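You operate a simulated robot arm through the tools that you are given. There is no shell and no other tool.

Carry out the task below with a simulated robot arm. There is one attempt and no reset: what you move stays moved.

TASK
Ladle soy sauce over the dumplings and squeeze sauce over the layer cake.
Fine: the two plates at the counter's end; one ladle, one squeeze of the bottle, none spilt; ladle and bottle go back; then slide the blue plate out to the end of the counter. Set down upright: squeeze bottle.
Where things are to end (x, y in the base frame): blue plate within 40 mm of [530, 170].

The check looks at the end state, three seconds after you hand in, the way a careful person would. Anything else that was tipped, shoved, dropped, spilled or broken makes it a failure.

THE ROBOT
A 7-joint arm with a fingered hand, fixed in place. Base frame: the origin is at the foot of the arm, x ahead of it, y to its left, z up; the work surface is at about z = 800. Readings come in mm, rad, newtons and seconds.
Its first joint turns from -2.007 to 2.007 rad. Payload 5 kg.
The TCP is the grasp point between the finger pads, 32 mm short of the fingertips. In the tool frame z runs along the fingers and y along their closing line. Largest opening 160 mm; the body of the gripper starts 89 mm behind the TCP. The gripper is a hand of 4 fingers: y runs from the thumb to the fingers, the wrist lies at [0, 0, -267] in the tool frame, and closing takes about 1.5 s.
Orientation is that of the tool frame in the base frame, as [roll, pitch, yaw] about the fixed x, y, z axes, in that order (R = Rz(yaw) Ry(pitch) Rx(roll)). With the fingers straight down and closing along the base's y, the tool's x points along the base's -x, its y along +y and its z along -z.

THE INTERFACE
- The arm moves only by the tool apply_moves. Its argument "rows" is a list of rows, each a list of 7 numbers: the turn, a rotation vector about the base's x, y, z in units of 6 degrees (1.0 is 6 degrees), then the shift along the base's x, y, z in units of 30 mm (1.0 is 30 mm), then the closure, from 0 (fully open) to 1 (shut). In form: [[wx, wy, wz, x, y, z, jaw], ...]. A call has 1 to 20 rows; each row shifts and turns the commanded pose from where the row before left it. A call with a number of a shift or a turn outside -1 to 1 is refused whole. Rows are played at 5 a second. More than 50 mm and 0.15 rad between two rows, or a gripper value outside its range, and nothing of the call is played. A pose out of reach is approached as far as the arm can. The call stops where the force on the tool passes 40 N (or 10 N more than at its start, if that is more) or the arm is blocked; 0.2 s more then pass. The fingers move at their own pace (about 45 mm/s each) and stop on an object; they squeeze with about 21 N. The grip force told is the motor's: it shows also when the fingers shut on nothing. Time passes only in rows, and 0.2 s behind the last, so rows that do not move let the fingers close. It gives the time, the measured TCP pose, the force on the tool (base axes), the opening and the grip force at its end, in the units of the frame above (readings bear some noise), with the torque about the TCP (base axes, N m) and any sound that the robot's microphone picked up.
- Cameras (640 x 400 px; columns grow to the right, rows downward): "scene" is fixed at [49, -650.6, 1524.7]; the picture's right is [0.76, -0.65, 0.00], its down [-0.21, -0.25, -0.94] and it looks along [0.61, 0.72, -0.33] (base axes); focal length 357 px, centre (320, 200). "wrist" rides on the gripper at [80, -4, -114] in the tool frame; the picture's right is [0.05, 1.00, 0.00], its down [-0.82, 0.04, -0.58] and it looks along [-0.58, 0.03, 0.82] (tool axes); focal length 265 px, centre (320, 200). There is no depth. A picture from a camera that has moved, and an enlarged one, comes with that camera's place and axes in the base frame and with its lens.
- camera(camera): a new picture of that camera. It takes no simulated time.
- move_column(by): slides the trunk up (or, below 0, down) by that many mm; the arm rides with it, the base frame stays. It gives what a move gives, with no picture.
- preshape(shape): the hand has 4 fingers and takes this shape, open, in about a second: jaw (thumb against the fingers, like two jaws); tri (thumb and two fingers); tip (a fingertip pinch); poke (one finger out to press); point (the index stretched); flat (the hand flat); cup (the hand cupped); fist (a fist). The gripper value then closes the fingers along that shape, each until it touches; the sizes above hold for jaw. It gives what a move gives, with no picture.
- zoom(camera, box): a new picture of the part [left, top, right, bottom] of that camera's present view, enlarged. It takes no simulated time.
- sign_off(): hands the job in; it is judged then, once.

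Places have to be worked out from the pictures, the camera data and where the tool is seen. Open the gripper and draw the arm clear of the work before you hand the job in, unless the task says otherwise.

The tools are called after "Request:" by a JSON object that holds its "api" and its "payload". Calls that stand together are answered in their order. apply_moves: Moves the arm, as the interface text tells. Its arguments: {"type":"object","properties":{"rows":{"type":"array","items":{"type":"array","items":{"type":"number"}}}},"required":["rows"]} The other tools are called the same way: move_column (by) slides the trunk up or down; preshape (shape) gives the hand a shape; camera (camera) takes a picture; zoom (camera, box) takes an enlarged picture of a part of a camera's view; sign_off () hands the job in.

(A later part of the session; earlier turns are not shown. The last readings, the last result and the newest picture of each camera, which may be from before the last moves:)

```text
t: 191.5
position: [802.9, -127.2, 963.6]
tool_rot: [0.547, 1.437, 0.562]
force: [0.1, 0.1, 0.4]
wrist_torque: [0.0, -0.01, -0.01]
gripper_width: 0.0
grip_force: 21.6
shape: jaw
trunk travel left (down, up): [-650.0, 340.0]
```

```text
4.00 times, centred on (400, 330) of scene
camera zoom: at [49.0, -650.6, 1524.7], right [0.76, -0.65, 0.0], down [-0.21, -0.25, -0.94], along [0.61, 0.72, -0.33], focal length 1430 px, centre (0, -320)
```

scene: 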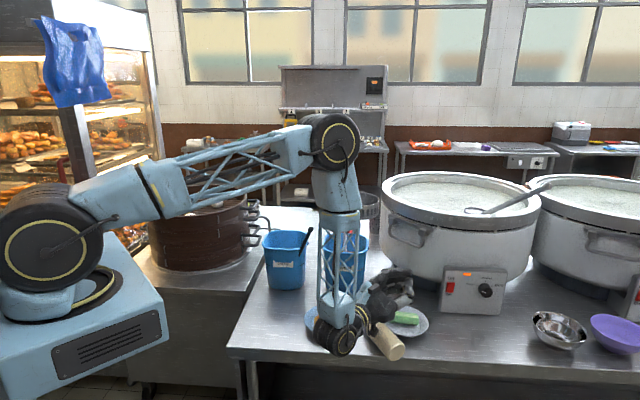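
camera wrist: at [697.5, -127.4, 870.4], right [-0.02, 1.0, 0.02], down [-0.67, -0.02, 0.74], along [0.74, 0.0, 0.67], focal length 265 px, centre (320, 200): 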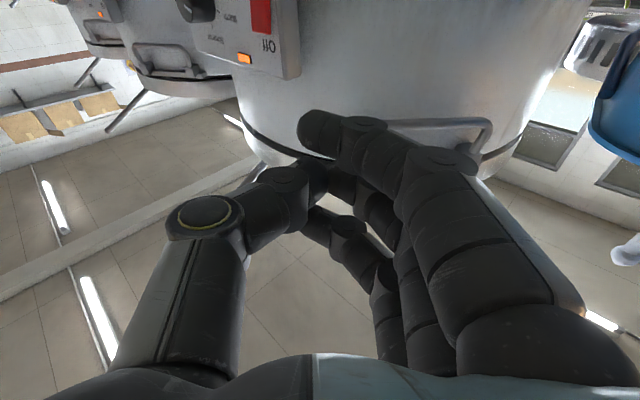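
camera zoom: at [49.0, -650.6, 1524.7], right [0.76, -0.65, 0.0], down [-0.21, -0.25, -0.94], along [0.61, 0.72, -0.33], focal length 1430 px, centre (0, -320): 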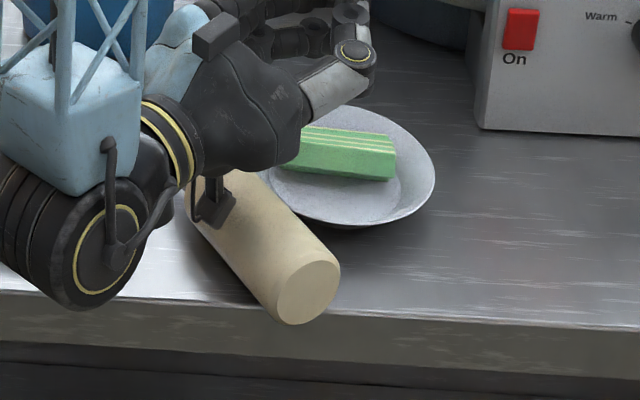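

The bottle is at rest on its side, leaning against the plate's rim; nothing spilt. I raise the hand straight up away from it and then look at it from above.

Request:
{"api": "apply_moves", "payload": {"rows": [[0, 0, 0, 0, 0, 0.6, 1], [0, 0, 0, 0, 0, 0.9, 1], [0, 0, 0, 0, 0, 0.9, 1], [0, 0, 0, 0, 0, 0.9, 1], [0, 0, 0, 0, 0, 0.9, 1], [0, 0, 0, 0, 0, 0.9, 0.5], [0, 0, 0, 0, 0, 0.9, 0.3]]}}

Request:
{"api": "camera", "payload": {"camera": "scene"}}

Request:
{"api": "zoom", "payload": {"camera": "scene", "box": [340, 280, 460, 380]}}

```text
t: 193.1
position: [800.5, -124.7, 1142.3]
tool_rot: [0.551, 1.435, 0.567]
force: [0.0, 0.5, -0.5]
wrist_torque: [0.01, -0.01, 0.01]
gripper_width: 37.9
grip_force: 0.1
shape: jaw
trunk travel left (down, up): [-650.0, 340.0]
```

```text
taken
```

scene: 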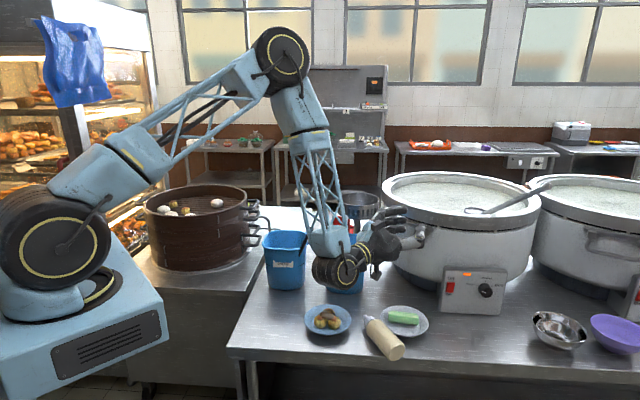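

```text
4.00 times, centred on (400, 330) of scene
camera zoom: at [49.0, -650.6, 1524.7], right [0.76, -0.65, 0.0], down [-0.21, -0.25, -0.94], along [0.61, 0.72, -0.33], focal length 1430 px, centre (0, -320)
```

zoom: 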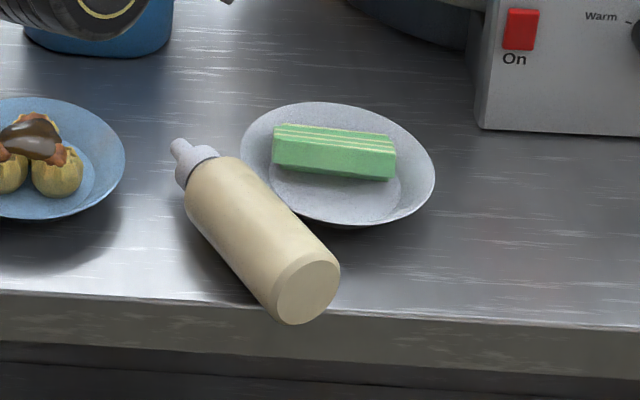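

I see it clearly now: base near the edge at (702, −199), nozzle tip near (751, −33), body touching the white plate's rim. I turn the hand to line up with the bottle's axis (heading ~73°) high above it.

Request:
{"api": "apply_moves", "payload": {"rows": [[0, 0, 1, -0.22, -0.05, 0, 0.3], [0, 0, 1, -0.22, -0.05, 0, 0.3], [0, 0, 1, -0.22, -0.05, 0, 0.3], [0, 0, 1, -0.22, -0.05, 0, 0.3], [0, 0, 1, -0.22, -0.05, 0, 0.3], [0, 0, 1, -0.22, -0.05, 0, 0.3], [0, 0, 1, -0.22, -0.05, 0, 0.3], [0, 0, 1, -0.22, -0.05, 0, 0.3], [0, 0, 1, -0.22, -0.05, 0, 0.3], [0, 0, 1, -0.22, -0.05, 0, 0.3], [0, 0, 1, -0.22, -0.05, 0, 0.3], [0, 0, 1, -0.22, -0.05, 0, 0.3]]}}

Request:
{"api": "apply_moves", "payload": {"rows": [[-0.95, 0.3, 0, 0, 0, 0, 0.3], [-0.95, 0.3, 0, 0, 0, 0, 0.3], [-0.95, 0.3, 0, 0, 0, 0, 0.3], [-0.95, 0.3, 0, 0, 0, 0, 0.3], [-0.95, 0.3, 0, 0, 0, 0, 0.3], [-0.95, 0.3, 0, 0, 0, 0, 0.3], [-0.95, 0.3, 0, 0, 0, 0, 0.3], [-0.95, 0.3, 0, 0, 0, 0, 0.3], [-0.95, 0.3, 0, 0, 0, 0, 0.3], [-0.95, 0.3, 0, 0, 0, 0, 0.3], [-0.95, 0.3, 0, 0, 0, 0, 0.3], [-0.95, 0.3, 0, 0, 0, 0, 0.3], [-0.95, 0.3, 0, 0, 0, 0, 0.3], [-0.95, 0.3, 0, 0, 0, 0, 0.3], [-0.95, 0.3, 0, 0, 0, 0, 0.3], [-0.95, 0.3, 0, 0, 0, 0, 0.3]]}}

Request:
{"api": "camera", "payload": {"camera": "wrist"}}

Request:
{"api": "camera", "payload": {"camera": "scene"}}

```text
t: 195.7
position: [724.5, -147.6, 1142.2]
tool_rot: [0.547, 1.435, 1.823]
force: [-0.4, -0.1, -0.4]
wrist_torque: [0.03, -0.01, -0.04]
gripper_width: 111.5
grip_force: 0.1
shape: jaw
trunk travel left (down, up): [-650.0, 340.0]
```

```text
t: 199.1
position: [722.9, -144.2, 1142.6]
tool_rot: [3.137, 0.014, -1.947]
force: [0.2, 0.8, -0.9]
wrist_torque: [-0.01, 0.04, 0.02]
gripper_width: 111.7
grip_force: 0.1
shape: jaw
trunk travel left (down, up): [-650.0, 340.0]
```

```text
taken
camera wrist: at [696.7, -223.0, 1254.6], right [-0.95, 0.32, 0.01], down [0.26, 0.76, 0.59], along [0.18, 0.56, -0.81], focal length 265 px, centre (320, 200)
```

wrist: 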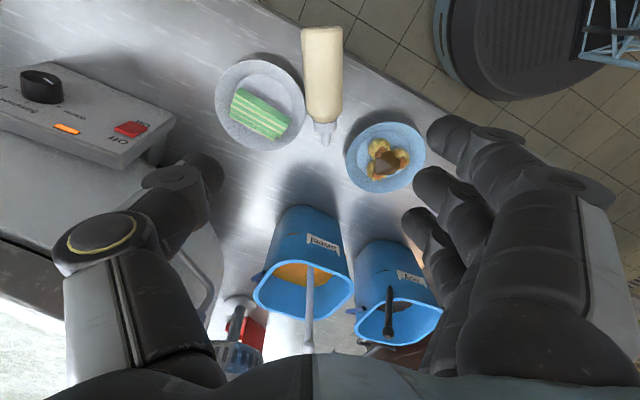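

```text
taken
```

scene: 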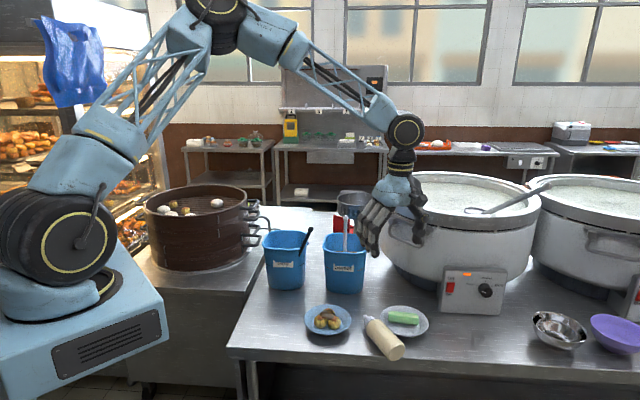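

Tool is pointing down, aligned with the bottle. I zoom in on it from above.

Request:
{"api": "zoom", "payload": {"camera": "wrist", "box": [200, 10, 440, 200]}}

```text
2.11 times, centred on (320, 105) of wrist
camera zoom: at [696.7, -223.0, 1254.6], right [-0.95, 0.32, 0.01], down [0.26, 0.76, 0.59], along [0.18, 0.56, -0.81], focal length 559 px, centre (320, 400)
```

zoom: 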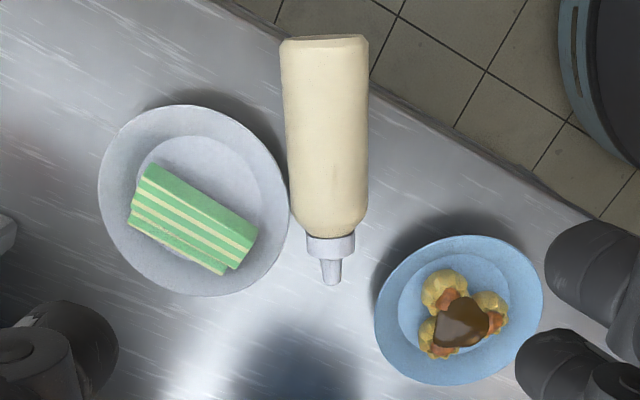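

From above: bottle base at (698, −195), tip at (746, −36), and about 25 mm free between body and plate rim near the base end. I'll grip it near its base from above, thumb in that gap; first descend part-way with a 5° yaw correction and check.

Request:
{"api": "apply_moves", "payload": {"rows": [[0, 0, 0.43, -0.15, -0.16, -0.8, 0.525], [0, 0, 0.42, -0.15, -0.16, -0.8, 0.525], [0, 0, 0, -0.15, -0.16, -0.8, 0.525], [0, 0, 0, -0.15, -0.16, -0.8, 0.525], [0, 0, 0, -0.15, -0.16, -0.8, 0.525], [0, 0, 0, -0.1, -0.13, -0.8, 0.525], [0, 0, 0, 0, 0, -0.8, 0.525]]}}

Request:
{"api": "camera", "payload": {"camera": "wrist"}}

Request:
{"api": "zoom", "payload": {"camera": "scene", "box": [330, 240, 470, 380]}}

```text
t: 200.7
position: [696.8, -172.0, 973.8]
tool_rot: [3.135, 0.015, -1.86]
force: [-0.3, 0.2, -0.4]
wrist_torque: [0.02, 0.01, 0.0]
gripper_width: 76.7
grip_force: 0.0
shape: jaw
trunk travel left (down, up): [-650.0, 340.0]
```

```text
taken
camera wrist: at [677.1, -252.8, 1086.3], right [-0.97, 0.23, 0.01], down [0.19, 0.78, 0.59], along [0.13, 0.58, -0.81], focal length 265 px, centre (320, 200)
```

wrist: 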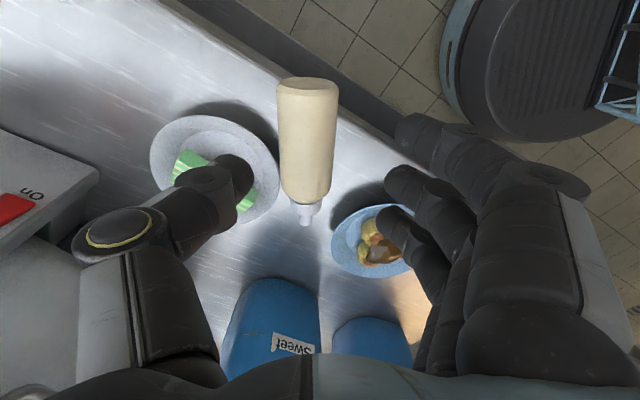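

```text
2.86 times, centred on (400, 310) of scene
camera zoom: at [49.0, -650.6, 1524.7], right [0.76, -0.65, 0.0], down [-0.21, -0.25, -0.94], along [0.61, 0.72, -0.33], focal length 1021 px, centre (91, -114)
```

zoom: 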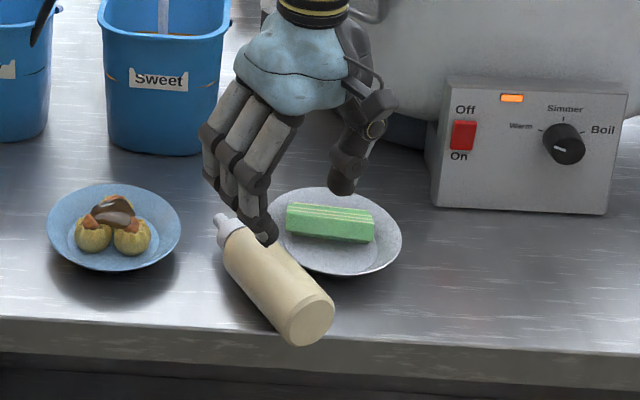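

The gap by the body is too tight for the thumb, but around the nozzle there is ample room. I'll pinch the nozzle and draw the bottle inward and away from the plate; I take the fingertip-pinch shape and look at it.

Request:
{"api": "preshape", "payload": {"shape": "tip"}}

Request:
{"api": "apply_moves", "payload": {"rows": [[0, 0, 0, 0.5, 0.9, 0, 0.3], [0, 0, 0, 0.4, 0.9, 0, 0.5], [0, 0, 0, 0.3, 0.9, 0, 0.6], [0, 0, 0, 0.3, 0.9, 0, 0.6], [0, 0, 0, 0.1, 0.5, 0, 0.6]]}}

Request:
{"api": "camera", "payload": {"camera": "wrist"}}

Request:
{"api": "zoom", "payload": {"camera": "scene", "box": [310, 220, 450, 360]}}

```text
t: 201.6
position: [696.0, -171.9, 974.0]
tool_rot: [3.135, 0.017, -1.858]
force: [0.1, -0.2, 0.0]
wrist_torque: [0.0, -0.01, 0.02]
gripper_width: 160.1
grip_force: 0.1
shape: tip
trunk travel left (down, up): [-650.0, 340.0]
```

```text
t: 202.8
position: [746.3, -48.2, 973.4]
tool_rot: [3.136, 0.016, -1.86]
force: [0.2, -0.6, -0.1]
wrist_torque: [0.02, -0.01, 0.0]
gripper_width: 64.9
grip_force: 0.0
shape: tip
trunk travel left (down, up): [-650.0, 340.0]
```

```text
taken
camera wrist: at [726.3, -129.5, 1086.1], right [-0.97, 0.23, 0.01], down [0.19, 0.78, 0.59], along [0.13, 0.58, -0.81], focal length 265 px, centre (320, 200)
```

wrist: 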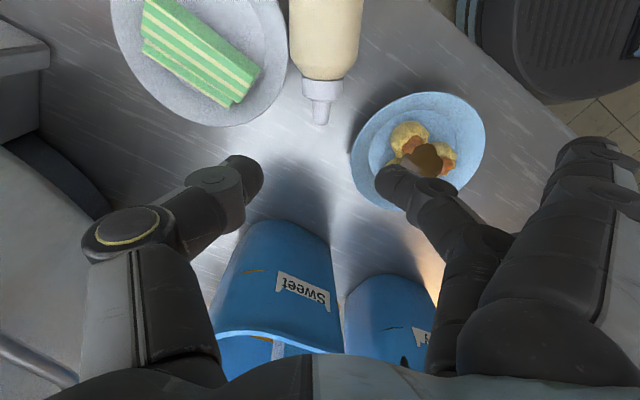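

```text
2.86 times, centred on (380, 290) of scene
camera zoom: at [49.0, -650.6, 1524.7], right [0.76, -0.65, 0.0], down [-0.21, -0.25, -0.94], along [0.61, 0.72, -0.33], focal length 1021 px, centre (149, -57)
```

zoom: 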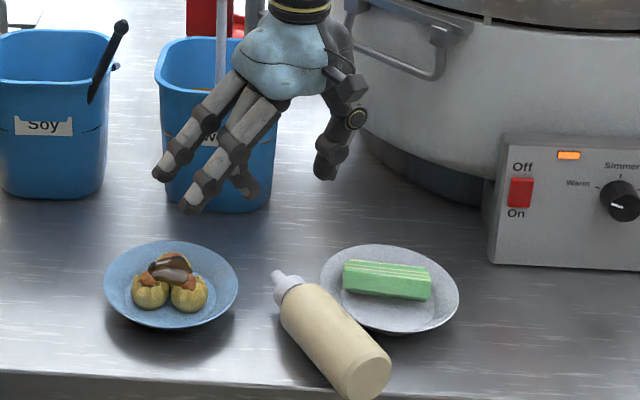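

The wide-open outer fingers of this shape would hit the blue plate. Better: jaw shape again, gripping the bottle's middle from above on its upper half, with the thumb passing just above the plate's rim.

Request:
{"api": "preshape", "payload": {"shape": "jaw"}}

Request:
{"api": "apply_moves", "payload": {"rows": [[0, 0, 0, -0.2, -0.7, 0, 0.3], [0, 0, 0, -0.2, -0.7, 0, 0.45], [0, 0, 0, -0.2, -0.7, 0, 0.5], [0, 0, 0, -0.2, -0.7, 0, 0.5], [0, 0, 0, -0.17, 0, -0.8, 0.5], [0, 0, 0, 0, 0, -0.8, 0.5]]}}

Request:
{"api": "camera", "payload": {"camera": "wrist"}}

Request:
{"api": "zoom", "payload": {"camera": "scene", "box": [310, 220, 450, 360]}}

```text
t: 203.7
position: [745.2, -48.8, 973.6]
tool_rot: [3.134, 0.015, -1.859]
force: [-0.7, 0.8, -0.1]
wrist_torque: [0.03, 0.0, 0.01]
gripper_width: 160.0
grip_force: 0.1
shape: jaw
trunk travel left (down, up): [-650.0, 340.0]
```

```text
t: 205.1
position: [718.4, -135.4, 925.7]
tool_rot: [3.135, 0.015, -1.858]
force: [0.0, -1.2, 0.0]
wrist_torque: [0.03, 0.0, -0.02]
gripper_width: 81.0
grip_force: 0.0
shape: jaw
trunk travel left (down, up): [-650.0, 340.0]
```

```text
taken
camera wrist: at [698.6, -216.3, 1036.8], right [-0.97, 0.23, 0.01], down [0.19, 0.78, 0.59], along [0.13, 0.58, -0.81], focal length 265 px, centre (320, 200)
```

wrist: 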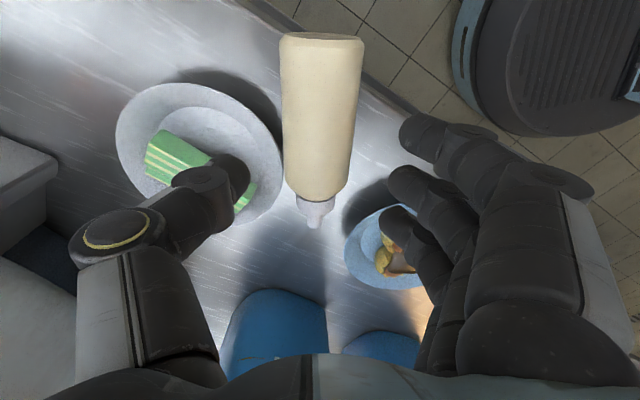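

```text
2.86 times, centred on (380, 290) of scene
camera zoom: at [49.0, -650.6, 1524.7], right [0.76, -0.65, 0.0], down [-0.21, -0.25, -0.94], along [0.61, 0.72, -0.33], focal length 1021 px, centre (149, -57)
```

zoom: 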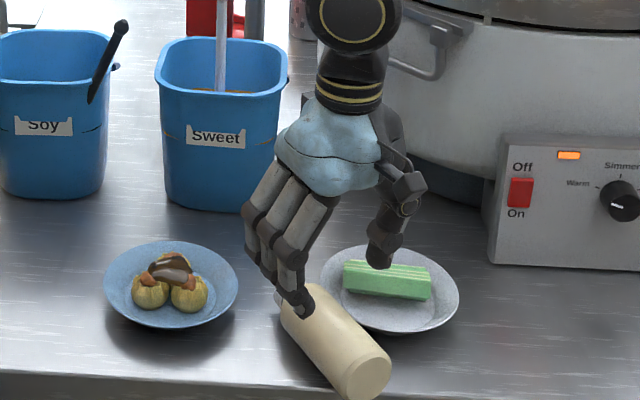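

Well aligned over the bottle's middle. I descend so the fingertips stop just above the plate's rim height.

Request:
{"api": "apply_moves", "payload": {"rows": [[0, 0, 0, 0, 0.03, -0.8, 0.5], [0, 0, 0, 0, 0.03, -0.8, 0.5], [0, 0, 0, 0, 0, -0.5, 0.5]]}}

Request:
{"api": "camera", "payload": {"camera": "wrist"}}

Request:
{"api": "zoom", "payload": {"camera": "scene", "box": [340, 260, 460, 370]}}

```text
t: 205.9
position: [717.8, -135.3, 860.2]
tool_rot: [3.137, 0.016, -1.858]
force: [0.0, -0.7, 0.5]
wrist_torque: [-0.01, -0.01, 0.01]
gripper_width: 80.6
grip_force: 0.0
shape: jaw
trunk travel left (down, up): [-650.0, 340.0]
```

```text
taken
camera wrist: at [697.9, -214.4, 973.3], right [-0.97, 0.23, 0.01], down [0.19, 0.78, 0.59], along [0.13, 0.58, -0.81], focal length 265 px, centre (320, 200)
```

wrist: 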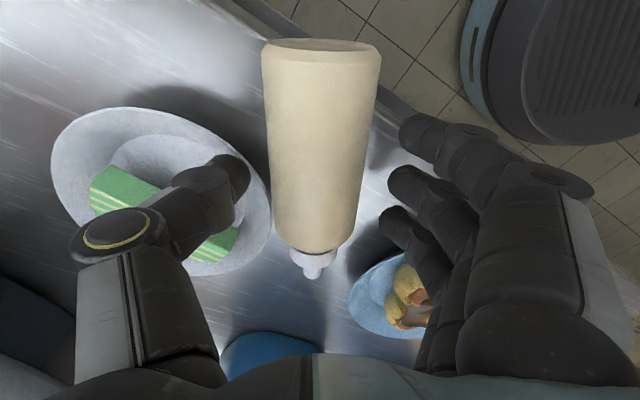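

```text
3.64 times, centred on (400, 315) of scene
camera zoom: at [49.0, -650.6, 1524.7], right [0.76, -0.65, 0.0], down [-0.21, -0.25, -0.94], along [0.61, 0.72, -0.33], focal length 1300 px, centre (29, -218)
```

zoom: 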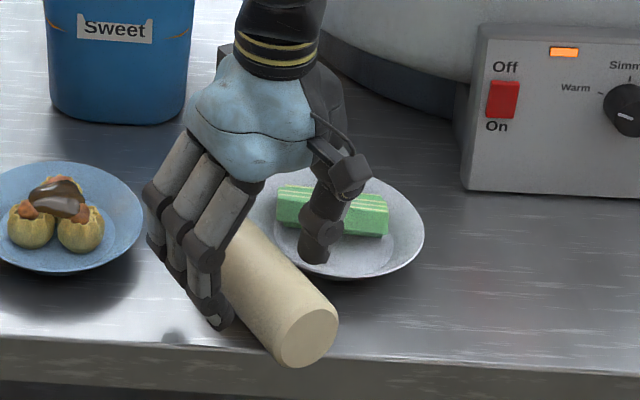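

Thumb tip is just above the rim level, fingers on the free side. I close gently.

Request:
{"api": "apply_moves", "payload": {"rows": [[0, 0, 0, 0, 0, 0, 0.55], [0, 0, 0, 0, 0, 0, 0.6], [0, 0, 0, 0, 0, 0, 0.64], [0, 0, 0, 0, 0, 0, 0.68], [0, 0, 0, 0, 0, 0, 0.75], [0, 0, 0, 0, 0, 0, 0.75]]}}

Request:
{"api": "camera", "payload": {"camera": "wrist"}}

Request:
{"api": "zoom", "payload": {"camera": "scene", "box": [340, 260, 460, 370]}}

```text
t: 207.3
position: [717.7, -132.8, 861.1]
tool_rot: [3.134, 0.016, -1.86]
force: [0.0, 0.6, 1.9]
wrist_torque: [0.05, -0.02, 0.06]
gripper_width: 48.2
grip_force: 10.8
shape: jaw
trunk travel left (down, up): [-650.0, 340.0]
```

```text
taken
camera wrist: at [697.8, -214.2, 973.4], right [-0.97, 0.23, 0.01], down [0.19, 0.78, 0.59], along [0.13, 0.58, -0.81], focal length 265 px, centre (320, 200)
```

wrist: 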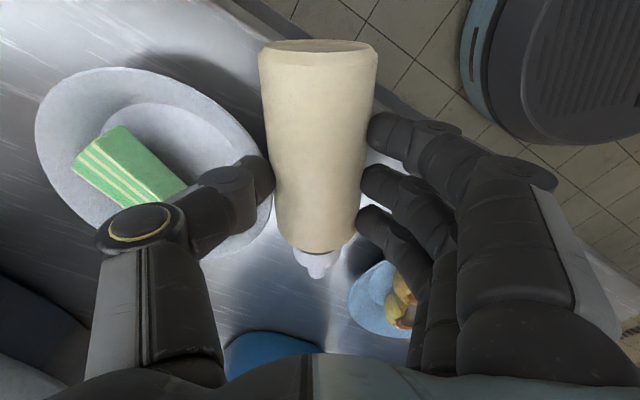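

```text
3.64 times, centred on (400, 315) of scene
camera zoom: at [49.0, -650.6, 1524.7], right [0.76, -0.65, 0.0], down [-0.21, -0.25, -0.94], along [0.61, 0.72, -0.33], focal length 1300 px, centre (29, -218)
```

zoom: 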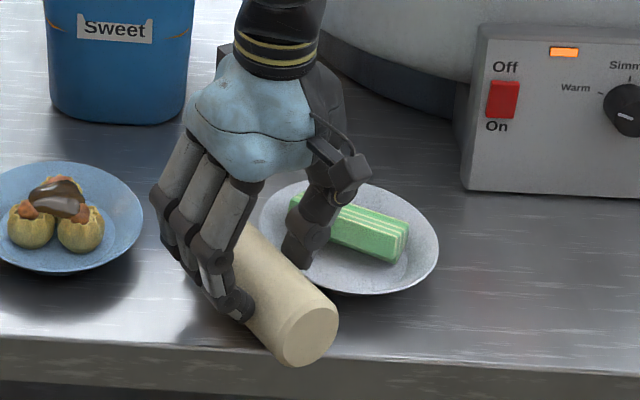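

Gripped, but the thumb brushed the plate and turned it a little with the cake still on it. I lift just a few millimetres and check that only the bottle comes along.

Request:
{"api": "apply_moves", "payload": {"rows": [[0, 0, 0, 0, 0, 0.15, 0.8], [0, 0, 0, 0, 0, 0.25, 0.8]]}}

Request:
{"api": "camera", "payload": {"camera": "wrist"}}

Request:
{"api": "zoom", "payload": {"camera": "scene", "box": [340, 260, 460, 370]}}

```text
t: 207.9
position: [715.1, -134.3, 875.0]
tool_rot: [3.134, 0.018, -1.858]
force: [0.3, -0.1, -1.9]
wrist_torque: [0.02, 0.0, -0.02]
gripper_width: 48.0
grip_force: 10.9
shape: jaw
trunk travel left (down, up): [-650.0, 340.0]
```

```text
taken
camera wrist: at [696.4, -213.5, 986.6], right [-0.97, 0.23, 0.01], down [0.19, 0.78, 0.59], along [0.13, 0.58, -0.81], focal length 265 px, centre (320, 200)
```

wrist: 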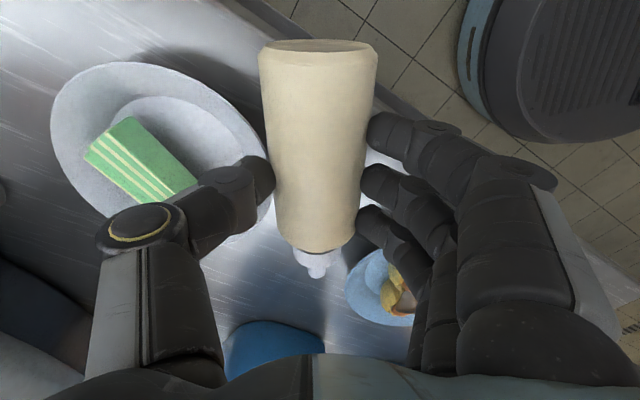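

```text
3.64 times, centred on (400, 315) of scene
camera zoom: at [49.0, -650.6, 1524.7], right [0.76, -0.65, 0.0], down [-0.21, -0.25, -0.94], along [0.61, 0.72, -0.33], focal length 1300 px, centre (29, -218)
```

zoom: 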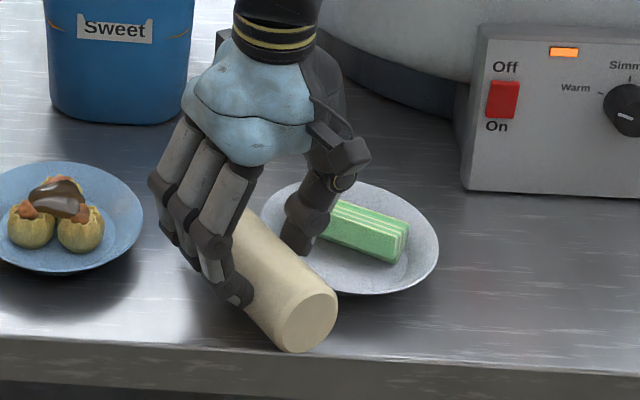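

Only the bottle came up; the plate stayed, with the cake on it (plate centre now ≈(820, −146)). While I hold it like this I can tip the nozzle down by pitching the hand; I raise it and bring the nozzle over the cake.

Request:
{"api": "apply_moves", "payload": {"rows": [[0, 0, 0, 0, 0, 0.8, 0.8], [0, 0, 0, 0, 0, 0.8, 0.8], [0, 0, 0, 0, 0, 0.6, 0.8], [0, 0, 0, 0.5, -0.7, 0, 0.8], [0, 0, 0, 0.5, -0.7, 0, 0.8], [0, 0, 0, 0.5, -0.7, 0, 0.8], [0, 0, 0, 0.5, -0.7, 0, 0.8], [0, 0, 0, 0.5, -0.7, 0, 0.8]]}}

Request:
{"api": "camera", "payload": {"camera": "wrist"}}

Request:
{"api": "zoom", "payload": {"camera": "scene", "box": [340, 220, 500, 370]}}

```text
t: 209.7
position: [791.4, -238.3, 943.0]
tool_rot: [3.134, 0.017, -1.859]
force: [-0.5, -0.4, -1.4]
wrist_torque: [0.01, 0.02, -0.01]
gripper_width: 47.7
grip_force: 10.3
shape: jaw
trunk travel left (down, up): [-650.0, 340.0]
```

```text
taken
camera wrist: at [772.1, -319.1, 1054.8], right [-0.97, 0.23, 0.01], down [0.19, 0.78, 0.59], along [0.13, 0.58, -0.81], focal length 265 px, centre (320, 200)
```

wrist: 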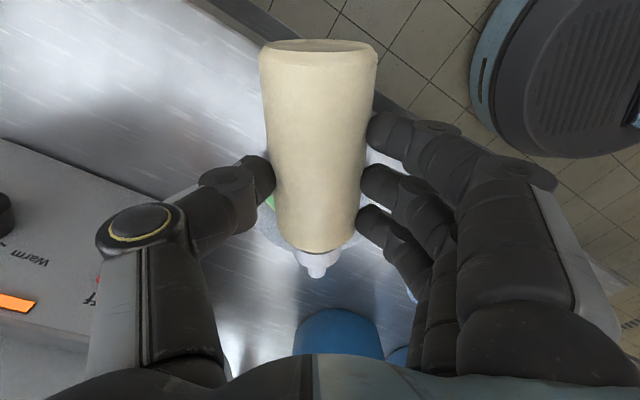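

```text
2.67 times, centred on (420, 295) of scene
camera zoom: at [49.0, -650.6, 1524.7], right [0.76, -0.65, 0.0], down [-0.21, -0.25, -0.94], along [0.61, 0.72, -0.33], focal length 953 px, centre (53, -53)
```

zoom: 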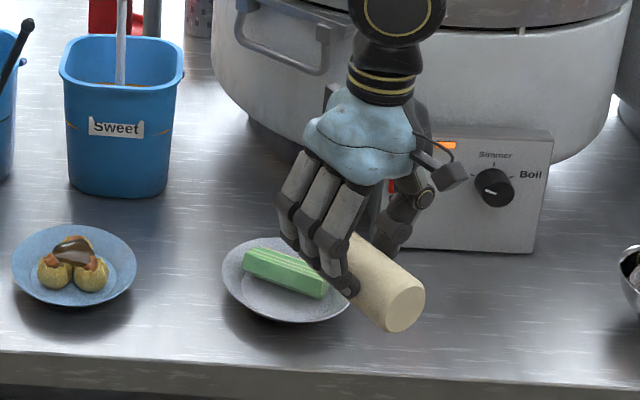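

The nozzle tip is at about (816, −140, 910), above the cake. I pitch the nozzle 30° downward, keeping the tip over the cake, and then close fully.

Request:
{"api": "apply_moves", "payload": {"rows": [[-0.958, 0.284, 0, 0.022, 0.165, 0.173, 0.8], [-0.958, 0.284, 0, 0.022, 0.165, 0.173, 0.8], [-0.958, 0.284, 0, 0.022, 0.165, 0.173, 0.8], [-0.958, 0.284, 0, 0.022, 0.165, 0.173, 0.8], [-0.958, 0.284, 0, 0.022, 0.165, 0.173, 0.8], [0, 0, 0, 0, 0, 0, 1], [0, 0, 0, 0, 0, 0, 1], [0, 0, 0, 0, 0, 0, 1]]}}

Request:
{"api": "zoom", "payload": {"camera": "scene", "box": [340, 220, 500, 370]}}

Request:
{"api": "camera", "payload": {"camera": "wrist"}}

```text
t: 211.5
position: [794.7, -213.7, 968.6]
tool_rot: [3.136, -0.507, -1.858]
force: [0.6, 0.6, -2.6]
wrist_torque: [0.07, 0.0, -0.02]
gripper_width: 47.7
grip_force: 11.8
shape: jaw
trunk travel left (down, up): [-650.0, 340.0]
```

```text
2.67 times, centred on (420, 295) of scene
camera zoom: at [49.0, -650.6, 1524.7], right [0.76, -0.65, 0.0], down [-0.21, -0.25, -0.94], along [0.61, 0.72, -0.33], focal length 953 px, centre (53, -53)
```

zoom: 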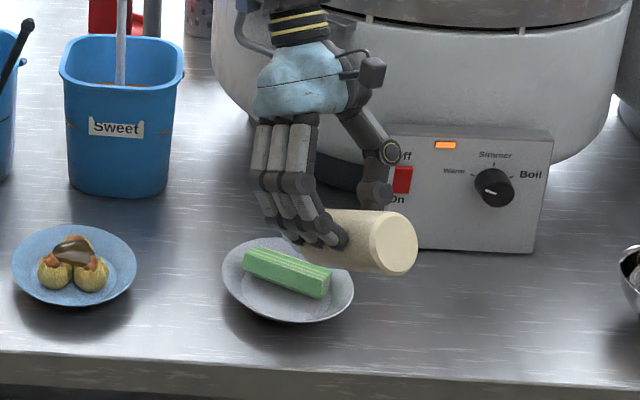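

```text
taken
camera wrist: at [794.0, -229.5, 1105.9], right [-0.97, 0.24, 0.03], down [0.24, 0.96, 0.11], along [0.0, 0.11, -0.99], focal length 265 px, centre (320, 200)
```

wrist: 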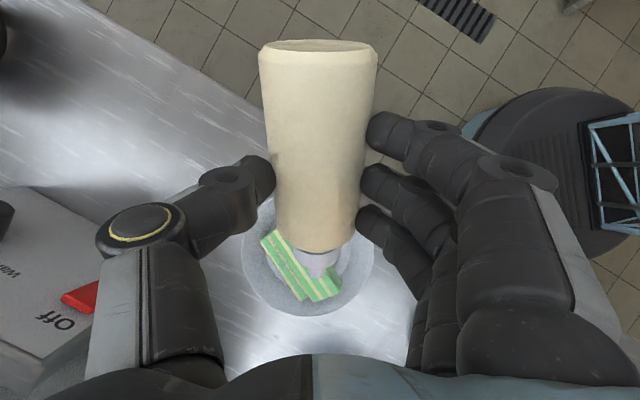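

Now the wrist camera sees nozzle and cake together. No sauce yet at 30° down; I continue pitching to 60° with the hand fully closing.

Request:
{"api": "apply_moves", "payload": {"rows": [[-0.958, 0.284, 0, 0.093, 0.315, 0.133, 1], [-0.958, 0.284, 0, 0.093, 0.315, 0.133, 1], [-0.958, 0.284, 0, 0.093, 0.315, 0.133, 1], [-0.958, 0.284, 0, 0.093, 0.315, 0.133, 1], [-0.958, 0.284, 0, 0.093, 0.315, 0.133, 1], [0, 0, 0, 0, 0, 0, 1], [0, 0, 0, 0, 0, 0, 1]]}}

Request:
{"api": "camera", "payload": {"camera": "wrist"}}

Request:
{"api": "camera", "payload": {"camera": "scene"}}

```text
t: 213.1
position: [809.2, -164.0, 988.7]
tool_rot: [3.137, -1.032, -1.861]
force: [-0.2, -0.4, -3.1]
wrist_torque: [0.1, -0.03, 0.0]
gripper_width: 47.8
grip_force: 10.9
shape: jaw
trunk travel left (down, up): [-650.0, 340.0]
```

```text
taken
camera wrist: at [828.8, -112.2, 1115.7], right [-0.96, 0.26, 0.05], down [0.22, 0.89, -0.4], along [-0.15, -0.38, -0.91], focal length 265 px, centre (320, 200)
```

wrist: 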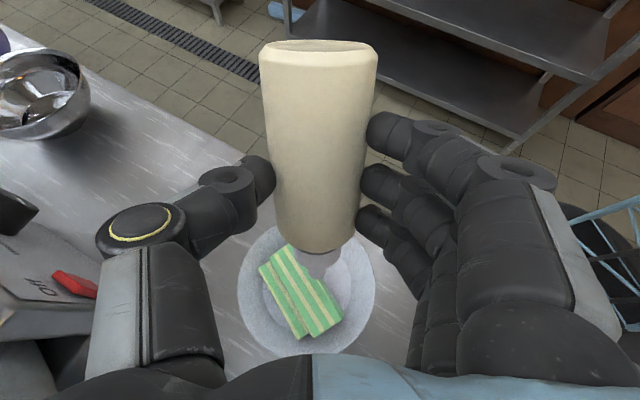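

```text
taken
```

scene: 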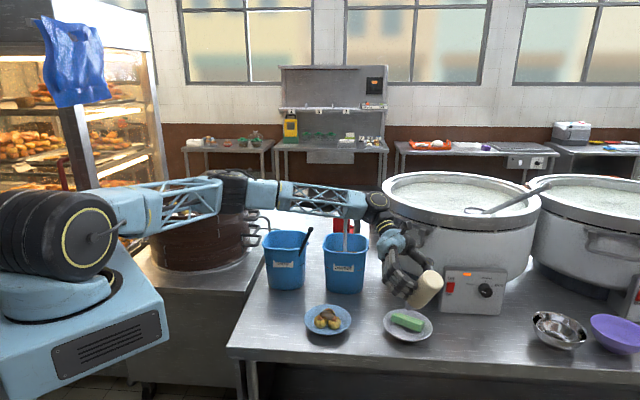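

Still none. All tries had the tip ~45 mm above the cake, so I try close: lower the nozzle to about 15–20 mm above the cake and press again.

Request:
{"api": "apply_moves", "payload": {"rows": [[0, 0, 0, 0, 0, 0, 0.8], [0, 0, 0, 0, 0, -0.3, 0.8], [0, 0, 0, 0, 0, -0.3, 0.8], [0, 0, 0, 0, 0, -0.3, 0.8], [0, 0, 0, 0, 0, 0, 0.8], [0, 0, 0, 0, 0, 0, 1], [0, 0, 0, 0, 0, 0, 1], [0, 0, 0, 0, 0, 0, 1], [0, 0, 0, 0, 0, 0, 1]]}}

Request:
{"api": "camera", "payload": {"camera": "wrist"}}

Request:
{"api": "zoom", "payload": {"camera": "scene", "box": [350, 230, 470, 350]}}

```text
t: 215.1
position: [808.2, -164.6, 962.1]
tool_rot: [3.135, -1.03, -1.859]
force: [-1.2, 0.3, -2.3]
wrist_torque: [0.07, -0.02, 0.01]
gripper_width: 47.8
grip_force: 10.9
shape: jaw
trunk travel left (down, up): [-650.0, 340.0]
```

```text
taken
camera wrist: at [828.4, -112.2, 1089.0], right [-0.96, 0.26, 0.05], down [0.22, 0.89, -0.4], along [-0.15, -0.38, -0.91], focal length 265 px, centre (320, 200)
```

wrist: 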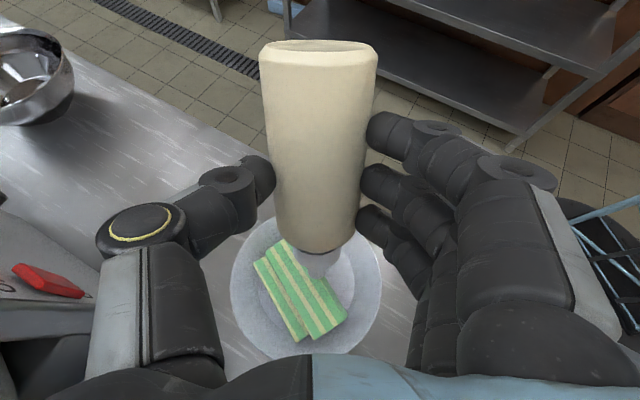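

```text
3.33 times, centred on (410, 290) of scene
camera zoom: at [49.0, -650.6, 1524.7], right [0.76, -0.65, 0.0], down [-0.21, -0.25, -0.94], along [0.61, 0.72, -0.33], focal length 1191 px, centre (20, -100)
```

zoom: 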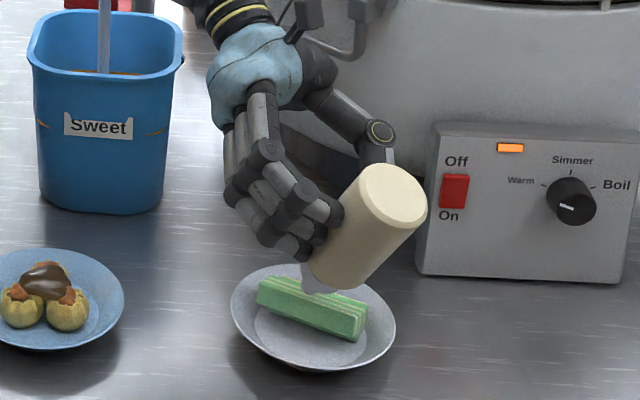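

Nothing even at close range, so the hold never counts as a squeeze. I raise the bottle and pitch the hand up to bring it upright again.

Request:
{"api": "apply_moves", "payload": {"rows": [[0, 0, 0, 0, 0, 0.8, 0.8], [0, 0, 0, 0, 0, 0.8, 0.8], [0.958, -0.284, 0, -0.05, -0.2, 0.2, 0.8], [0.958, -0.284, 0, -0.05, -0.2, 0.2, 0.8], [0.958, -0.284, 0, -0.05, -0.2, 0.2, 0.8], [0.958, -0.284, 0, -0.05, -0.2, 0.2, 0.8], [0.958, -0.284, 0, -0.05, -0.2, 0.2, 0.8], [0.958, -0.284, 0, -0.05, -0.1, 0, 0.8], [0.958, -0.284, 0, -0.05, -0.1, 0, 0.8], [0.958, -0.284, 0, -0.05, -0.1, 0, 0.8], [0.958, -0.284, 0, -0.05, -0.1, 0, 0.8], [0.958, -0.284, 0, -0.05, -0.1, 0, 0.8]]}}

Request:
{"api": "camera", "payload": {"camera": "scene"}}

Request:
{"api": "camera", "payload": {"camera": "wrist"}}

```text
t: 217.7
position: [793.0, -212.8, 1038.4]
tool_rot: [3.135, 0.021, -1.859]
force: [-0.7, -0.4, -2.5]
wrist_torque: [0.03, 0.02, 0.01]
gripper_width: 47.6
grip_force: 10.6
shape: jaw
trunk travel left (down, up): [-650.0, 340.0]
```

```text
taken
```

scene: 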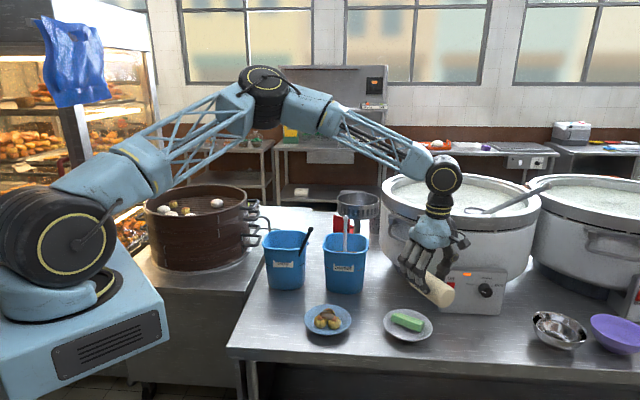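

```text
taken
camera wrist: at [773.9, -293.0, 1150.7], right [-0.97, 0.23, 0.01], down [0.19, 0.78, 0.59], along [0.13, 0.58, -0.81], focal length 265 px, centre (320, 200)
```

wrist: 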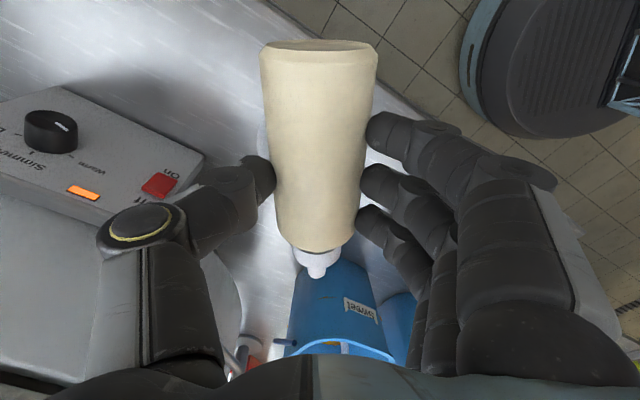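

Holding fine, bottle level again. I continue pitching up 90° so it stands upright in the hand.

Request:
{"api": "apply_moves", "payload": {"rows": [[0.958, -0.284, 0, 0, 0, 0, 0.8], [0.958, -0.284, 0, 0, 0, 0, 0.8], [0.958, -0.284, 0, 0, 0, 0, 0.8], [0.958, -0.284, 0, 0, 0, 0, 0.8], [0.958, -0.284, 0, 0, 0, 0, 0.8], [0.958, -0.284, 0, 0, 0, 0, 0.8], [0.958, -0.284, 0, 0, 0, 0, 0.8], [0.958, -0.284, 0, 0, 0, 0, 0.8], [0.958, -0.284, 0, 0, 0, 0, 0.8], [0.958, -0.284, 0, 0, 0, 0, 0.8], [0.958, -0.284, 0, 0, 0, 0, 0.8], [0.958, -0.284, 0, 0, 0, 0, 0.8], [0.958, -0.284, 0, 0, 0, 0, 0.8], [0.958, -0.284, 0, 0, 0, 0, 0.8]]}}

Request:
{"api": "apply_moves", "payload": {"rows": [[0.958, -0.284, 0, 0, 0, 0, 0.8], [0, 0, -1, 0.2, -0.1, 0, 0.8], [0, 0, -1, 0.2, -0.1, 0, 0.8], [0, 0, -1, 0.2, -0.1, 0, 0.8], [0, 0, -1, 0.2, -0.1, 0, 0.8], [0, 0, -1, 0.2, -0.1, 0, 0.8]]}}

Request:
{"api": "camera", "payload": {"camera": "scene"}}

Request:
{"api": "camera", "payload": {"camera": "wrist"}}

```text
t: 220.7
position: [794.2, -210.9, 1037.5]
tool_rot: [3.132, 1.482, -1.86]
force: [0.0, 0.1, -2.8]
wrist_torque: [-0.07, 0.03, 0.02]
gripper_width: 47.3
grip_force: 11.4
shape: jaw
trunk travel left (down, up): [-650.0, 340.0]
```

```text
t: 222.1
position: [824.3, -226.7, 1038.3]
tool_rot: [0.043, 1.556, 0.806]
force: [0.0, 0.0, -2.9]
wrist_torque: [-0.05, 0.05, 0.04]
gripper_width: 47.1
grip_force: 11.6
shape: jaw
trunk travel left (down, up): [-650.0, 340.0]
```

```text
taken
```

scene: 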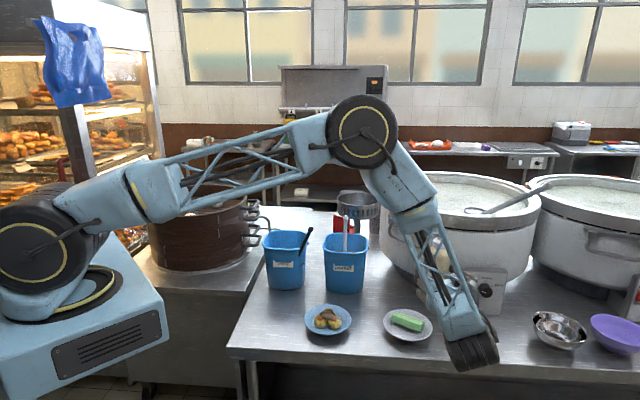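

```text
taken
camera wrist: at [745.1, -307.9, 955.7], right [-0.69, 0.72, -0.05], down [-0.45, -0.38, 0.81], along [0.56, 0.58, 0.59], focal length 265 px, centre (320, 200)
```

wrist: 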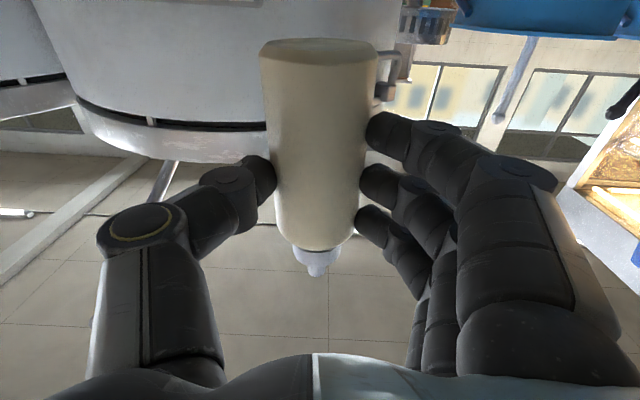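

The bottle is upright in the hand, heading 44°. I move over its original spot and lower it.

Request:
{"api": "apply_moves", "payload": {"rows": [[0, 0, 0, 0.5, -0.47, 0, 0.8], [0, 0, 0, 0.5, -0.47, 0, 0.8], [0, 0, 0, 0.5, -0.47, 0, 0.8], [0, 0, 0, 0.5, -0.47, 0, 0.8], [0, 0, 0, 0, 0, -0.9, 0.8], [0, 0, 0, 0, 0, -0.9, 0.8], [0, 0, 0, 0, 0, -0.9, 0.8], [0, 0, 0, 0, 0, -0.9, 0.8], [0, 0, 0, 0, 0, -0.9, 0.8]]}}

Request:
{"api": "zoom", "payload": {"camera": "scene", "box": [360, 230, 520, 380]}}

Request:
{"api": "camera", "payload": {"camera": "wrist"}}

```text
t: 224.1
position: [883.8, -284.3, 903.7]
tool_rot: [0.041, 1.555, 0.808]
force: [0.5, 0.2, -2.3]
wrist_torque: [-0.05, 0.05, 0.0]
gripper_width: 46.7
grip_force: 10.7
shape: jaw
trunk travel left (down, up): [-650.0, 340.0]
```

```text
2.67 times, centred on (440, 305) of scene
camera zoom: at [49.0, -650.6, 1524.7], right [0.76, -0.65, 0.0], down [-0.21, -0.25, -0.94], along [0.61, 0.72, -0.33], focal length 953 px, centre (0, -80)
```

zoom: 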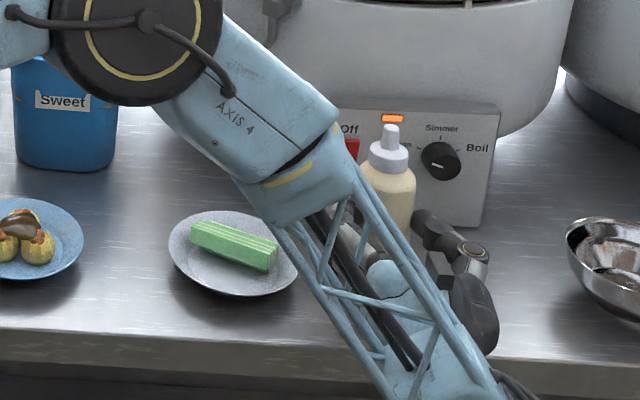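

```text
taken
camera wrist: at [804.5, -366.0, 820.8], right [-0.69, 0.72, -0.05], down [-0.45, -0.38, 0.81], along [0.56, 0.58, 0.59], focal length 265 px, centre (320, 200)
```

wrist: 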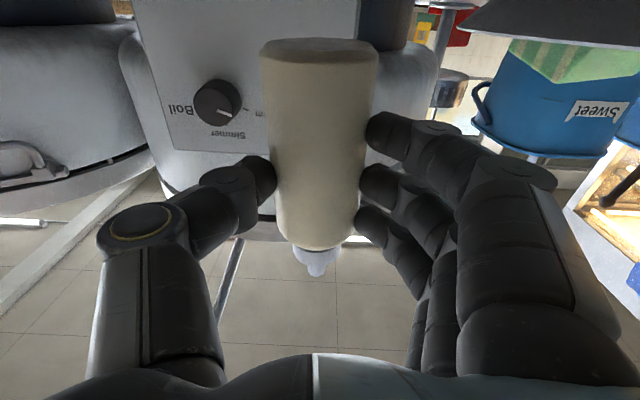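

Request:
{"api": "apply_moves", "payload": {"rows": [[0, 0, 0, 0, 0, -0.6, 0.8], [0, 0, 0, 0, 0, -0.4, 0.8], [0, 0, 0, 0, 0, -0.13, 0.8]]}}

Request:
{"api": "apply_moves", "payload": {"rows": [[0, 0, 0, 0, 0, -0.1, 0.8]]}}

```text
t: 224.9
position: [883.4, -282.1, 868.1]
tool_rot: [0.04, 1.554, 0.805]
force: [-0.1, -0.3, -2.8]
wrist_torque: [-0.07, 0.06, 0.04]
gripper_width: 46.6
grip_force: 11.0
shape: jaw
trunk travel left (down, up): [-650.0, 340.0]
```

```text
t: 225.3
position: [883.5, -283.4, 867.7]
tool_rot: [-0.036, 1.553, 0.731]
force: [-0.3, -2.2, 6.7]
wrist_torque: [0.13, -0.03, 0.0]
gripper_width: 47.4
grip_force: 10.3
shape: jaw
trunk travel left (down, up): [-650.0, 340.0]
```

It has touched down (about 7 N). I release it slowly and check that it stands.

Request:
{"api": "apply_moves", "payload": {"rows": [[0, 0, 0, 0, 0, 0.03, 0.8], [0, 0, 0, 0, 0, 0, 0.68], [0, 0, 0, 0, 0, 0, 0.62], [0, 0, 0, 0, 0, 0, 0.55], [0, 0, 0, 0, 0, 0, 0.48], [0, 0, 0, 0, 0, 0, 0.4]]}}

Request:
{"api": "zoom", "payload": {"camera": "scene", "box": [360, 230, 520, 380]}}

Request:
{"api": "camera", "payload": {"camera": "wrist"}}

```text
t: 226.7
position: [883.5, -281.3, 867.3]
tool_rot: [0.042, 1.554, 0.809]
force: [1.0, -0.4, -0.4]
wrist_torque: [0.01, -0.03, -0.02]
gripper_width: 95.4
grip_force: 0.0
shape: jaw
trunk travel left (down, up): [-650.0, 340.0]
```

```text
2.67 times, centred on (440, 305) of scene
camera zoom: at [49.0, -650.6, 1524.7], right [0.76, -0.65, 0.0], down [-0.21, -0.25, -0.94], along [0.61, 0.72, -0.33], focal length 953 px, centre (0, -80)
```

zoom: 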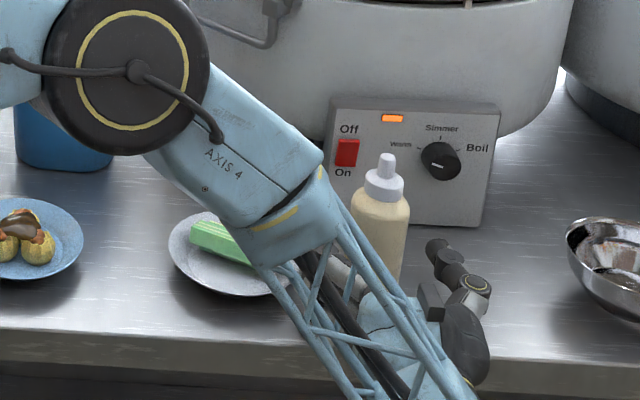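

```text
taken
camera wrist: at [804.3, -363.8, 785.1], right [-0.69, 0.72, -0.05], down [-0.45, -0.38, 0.81], along [0.56, 0.58, 0.59], focal length 265 px, centre (320, 200)
```

wrist: 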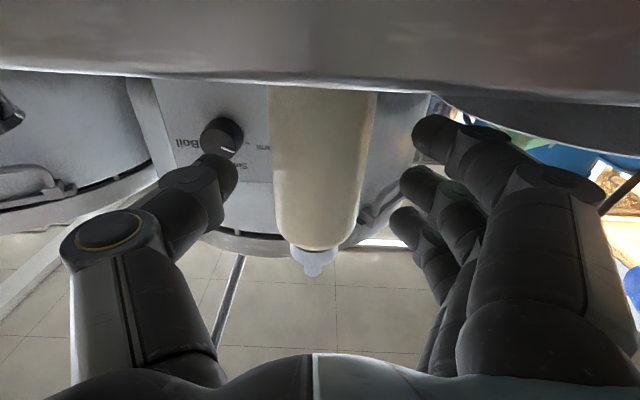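

The bottle stands upright at about (901, −264). To learn what limits the force, I raise the hand and try a grip on the cap/nozzle part.

Request:
{"api": "apply_moves", "payload": {"rows": [[0, 0, 0, 0, 0, 0.6, 0.4], [0, 0, 0, 0, 0, 0.8, 0.4], [0, 0, 0, 0, 0, 0.8, 0.4], [0, 0, 0, 0, 0, 0.6, 0.4], [0, 0, 0, 0.2, 0.19, 0, 0.5], [0, 0, 0, 0.1, 0.09, 0, 0.6]]}}

Request:
{"api": "camera", "payload": {"camera": "wrist"}}

Request:
{"api": "zoom", "payload": {"camera": "scene", "box": [400, 230, 520, 350]}}

```text
t: 228.1
position: [893.0, -273.5, 952.0]
tool_rot: [0.05, 1.555, 0.813]
force: [-0.5, -0.4, 0.0]
wrist_torque: [-0.01, -0.03, -0.03]
gripper_width: 64.7
grip_force: 0.0
shape: jaw
trunk travel left (down, up): [-650.0, 340.0]
```

```text
taken
camera wrist: at [813.3, -355.1, 869.7], right [-0.69, 0.72, -0.05], down [-0.45, -0.38, 0.81], along [0.56, 0.58, 0.59], focal length 265 px, centre (320, 200)
```

wrist: 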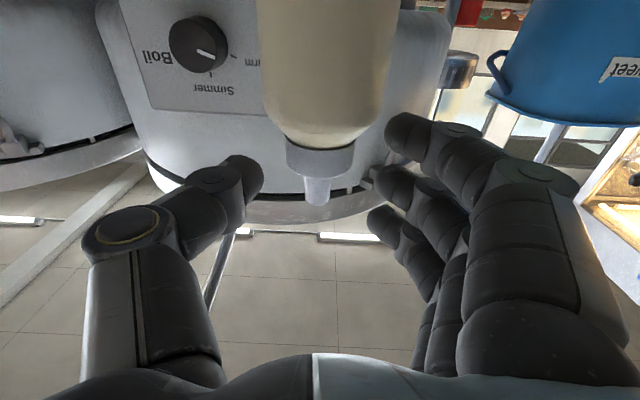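

```text
3.33 times, centred on (460, 290) of scene
camera zoom: at [49.0, -650.6, 1524.7], right [0.76, -0.65, 0.0], down [-0.21, -0.25, -0.94], along [0.61, 0.72, -0.33], focal length 1191 px, centre (-147, -100)
```

zoom: 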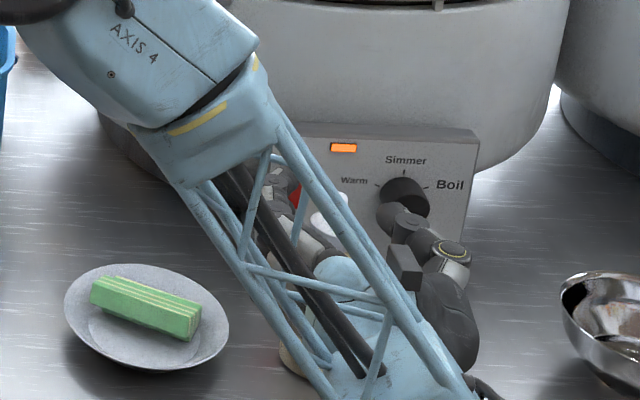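

Request:
{"api": "apply_moves", "payload": {"rows": [[0, 0, 0, 0, 0, 0, 0.7], [0, 0, 0, 0, 0, 0, 0.8], [0, 0, 0, 0, 0, 0, 0.85], [0, 0, 0, 0, 0, 0, 0.85]]}}

Request:
{"api": "apply_moves", "payload": {"rows": [[0, 0, 0, 0, 0, 0, 0.9], [0, 0, 0, 0, 0, 0, 0.95], [0, 0, 0, 0, 0, 0, 1], [0, 0, 0, 0, 0, 0, 1], [0, 0, 0, 0, 0, 0, 1]]}}

Request:
{"api": "camera", "payload": {"camera": "wrist"}}

```text
t: 229.1
position: [891.8, -272.5, 953.2]
tool_rot: [0.03, 1.556, 0.795]
force: [-0.6, -0.1, 1.9]
wrist_torque: [0.03, 0.04, 0.02]
gripper_width: 16.6
grip_force: 0.2
shape: jaw
trunk travel left (down, up): [-650.0, 340.0]
```

```text
t: 230.3
position: [892.7, -272.6, 952.2]
tool_rot: [0.015, 1.556, 0.782]
force: [-0.4, 1.5, 3.7]
wrist_torque: [0.11, 0.0, -0.01]
gripper_width: 13.8
grip_force: 10.6
shape: jaw
trunk travel left (down, up): [-650.0, 340.0]
```

```text
taken
camera wrist: at [813.3, -354.9, 870.0], right [-0.69, 0.72, -0.05], down [-0.45, -0.38, 0.81], along [0.56, 0.58, 0.59], focal length 265 px, centre (320, 200)
```

wrist: 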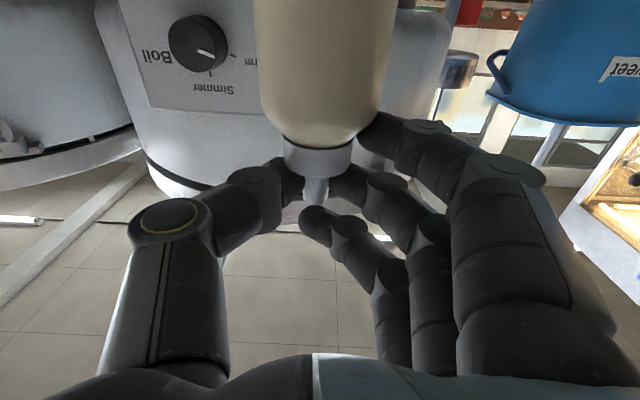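

The reading is 11 N on the nozzle as well, so this hand always touches this bottle with 11 N. I check the cake in close-up once more for any trace of sauce.

Request:
{"api": "zoom", "payload": {"camera": "scene", "box": [380, 300, 440, 345]}}

Request:
{"api": "zoom", "payload": {"camera": "scene", "box": [300, 295, 360, 345]}}

```text
8.89 times, centred on (410, 322) of scene
camera zoom: at [49.0, -650.6, 1524.7], right [0.76, -0.65, 0.0], down [-0.21, -0.25, -0.94], along [0.61, 0.72, -0.33], focal length 3177 px, centre (-480, -889)
```

zoom: 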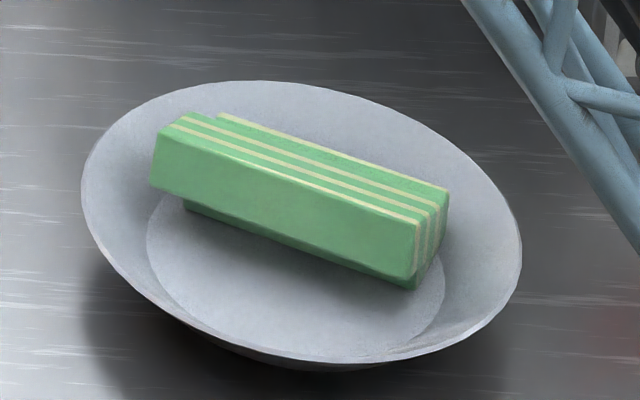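

```text
8.00 times, centred on (330, 320) of scene
camera zoom: at [49.0, -650.6, 1524.7], right [0.76, -0.65, 0.0], down [-0.21, -0.25, -0.94], along [0.61, 0.72, -0.33], focal length 2859 px, centre (240, -760)
```

zoom: 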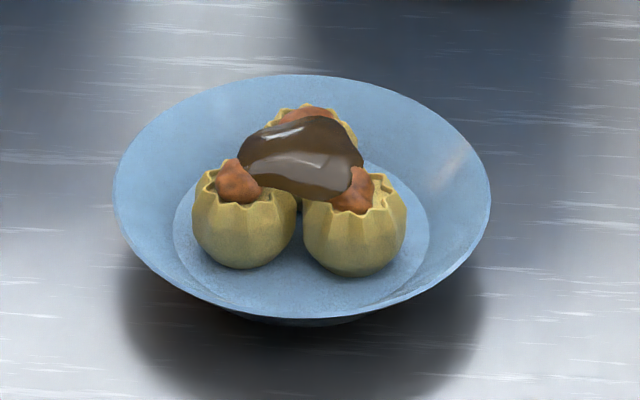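

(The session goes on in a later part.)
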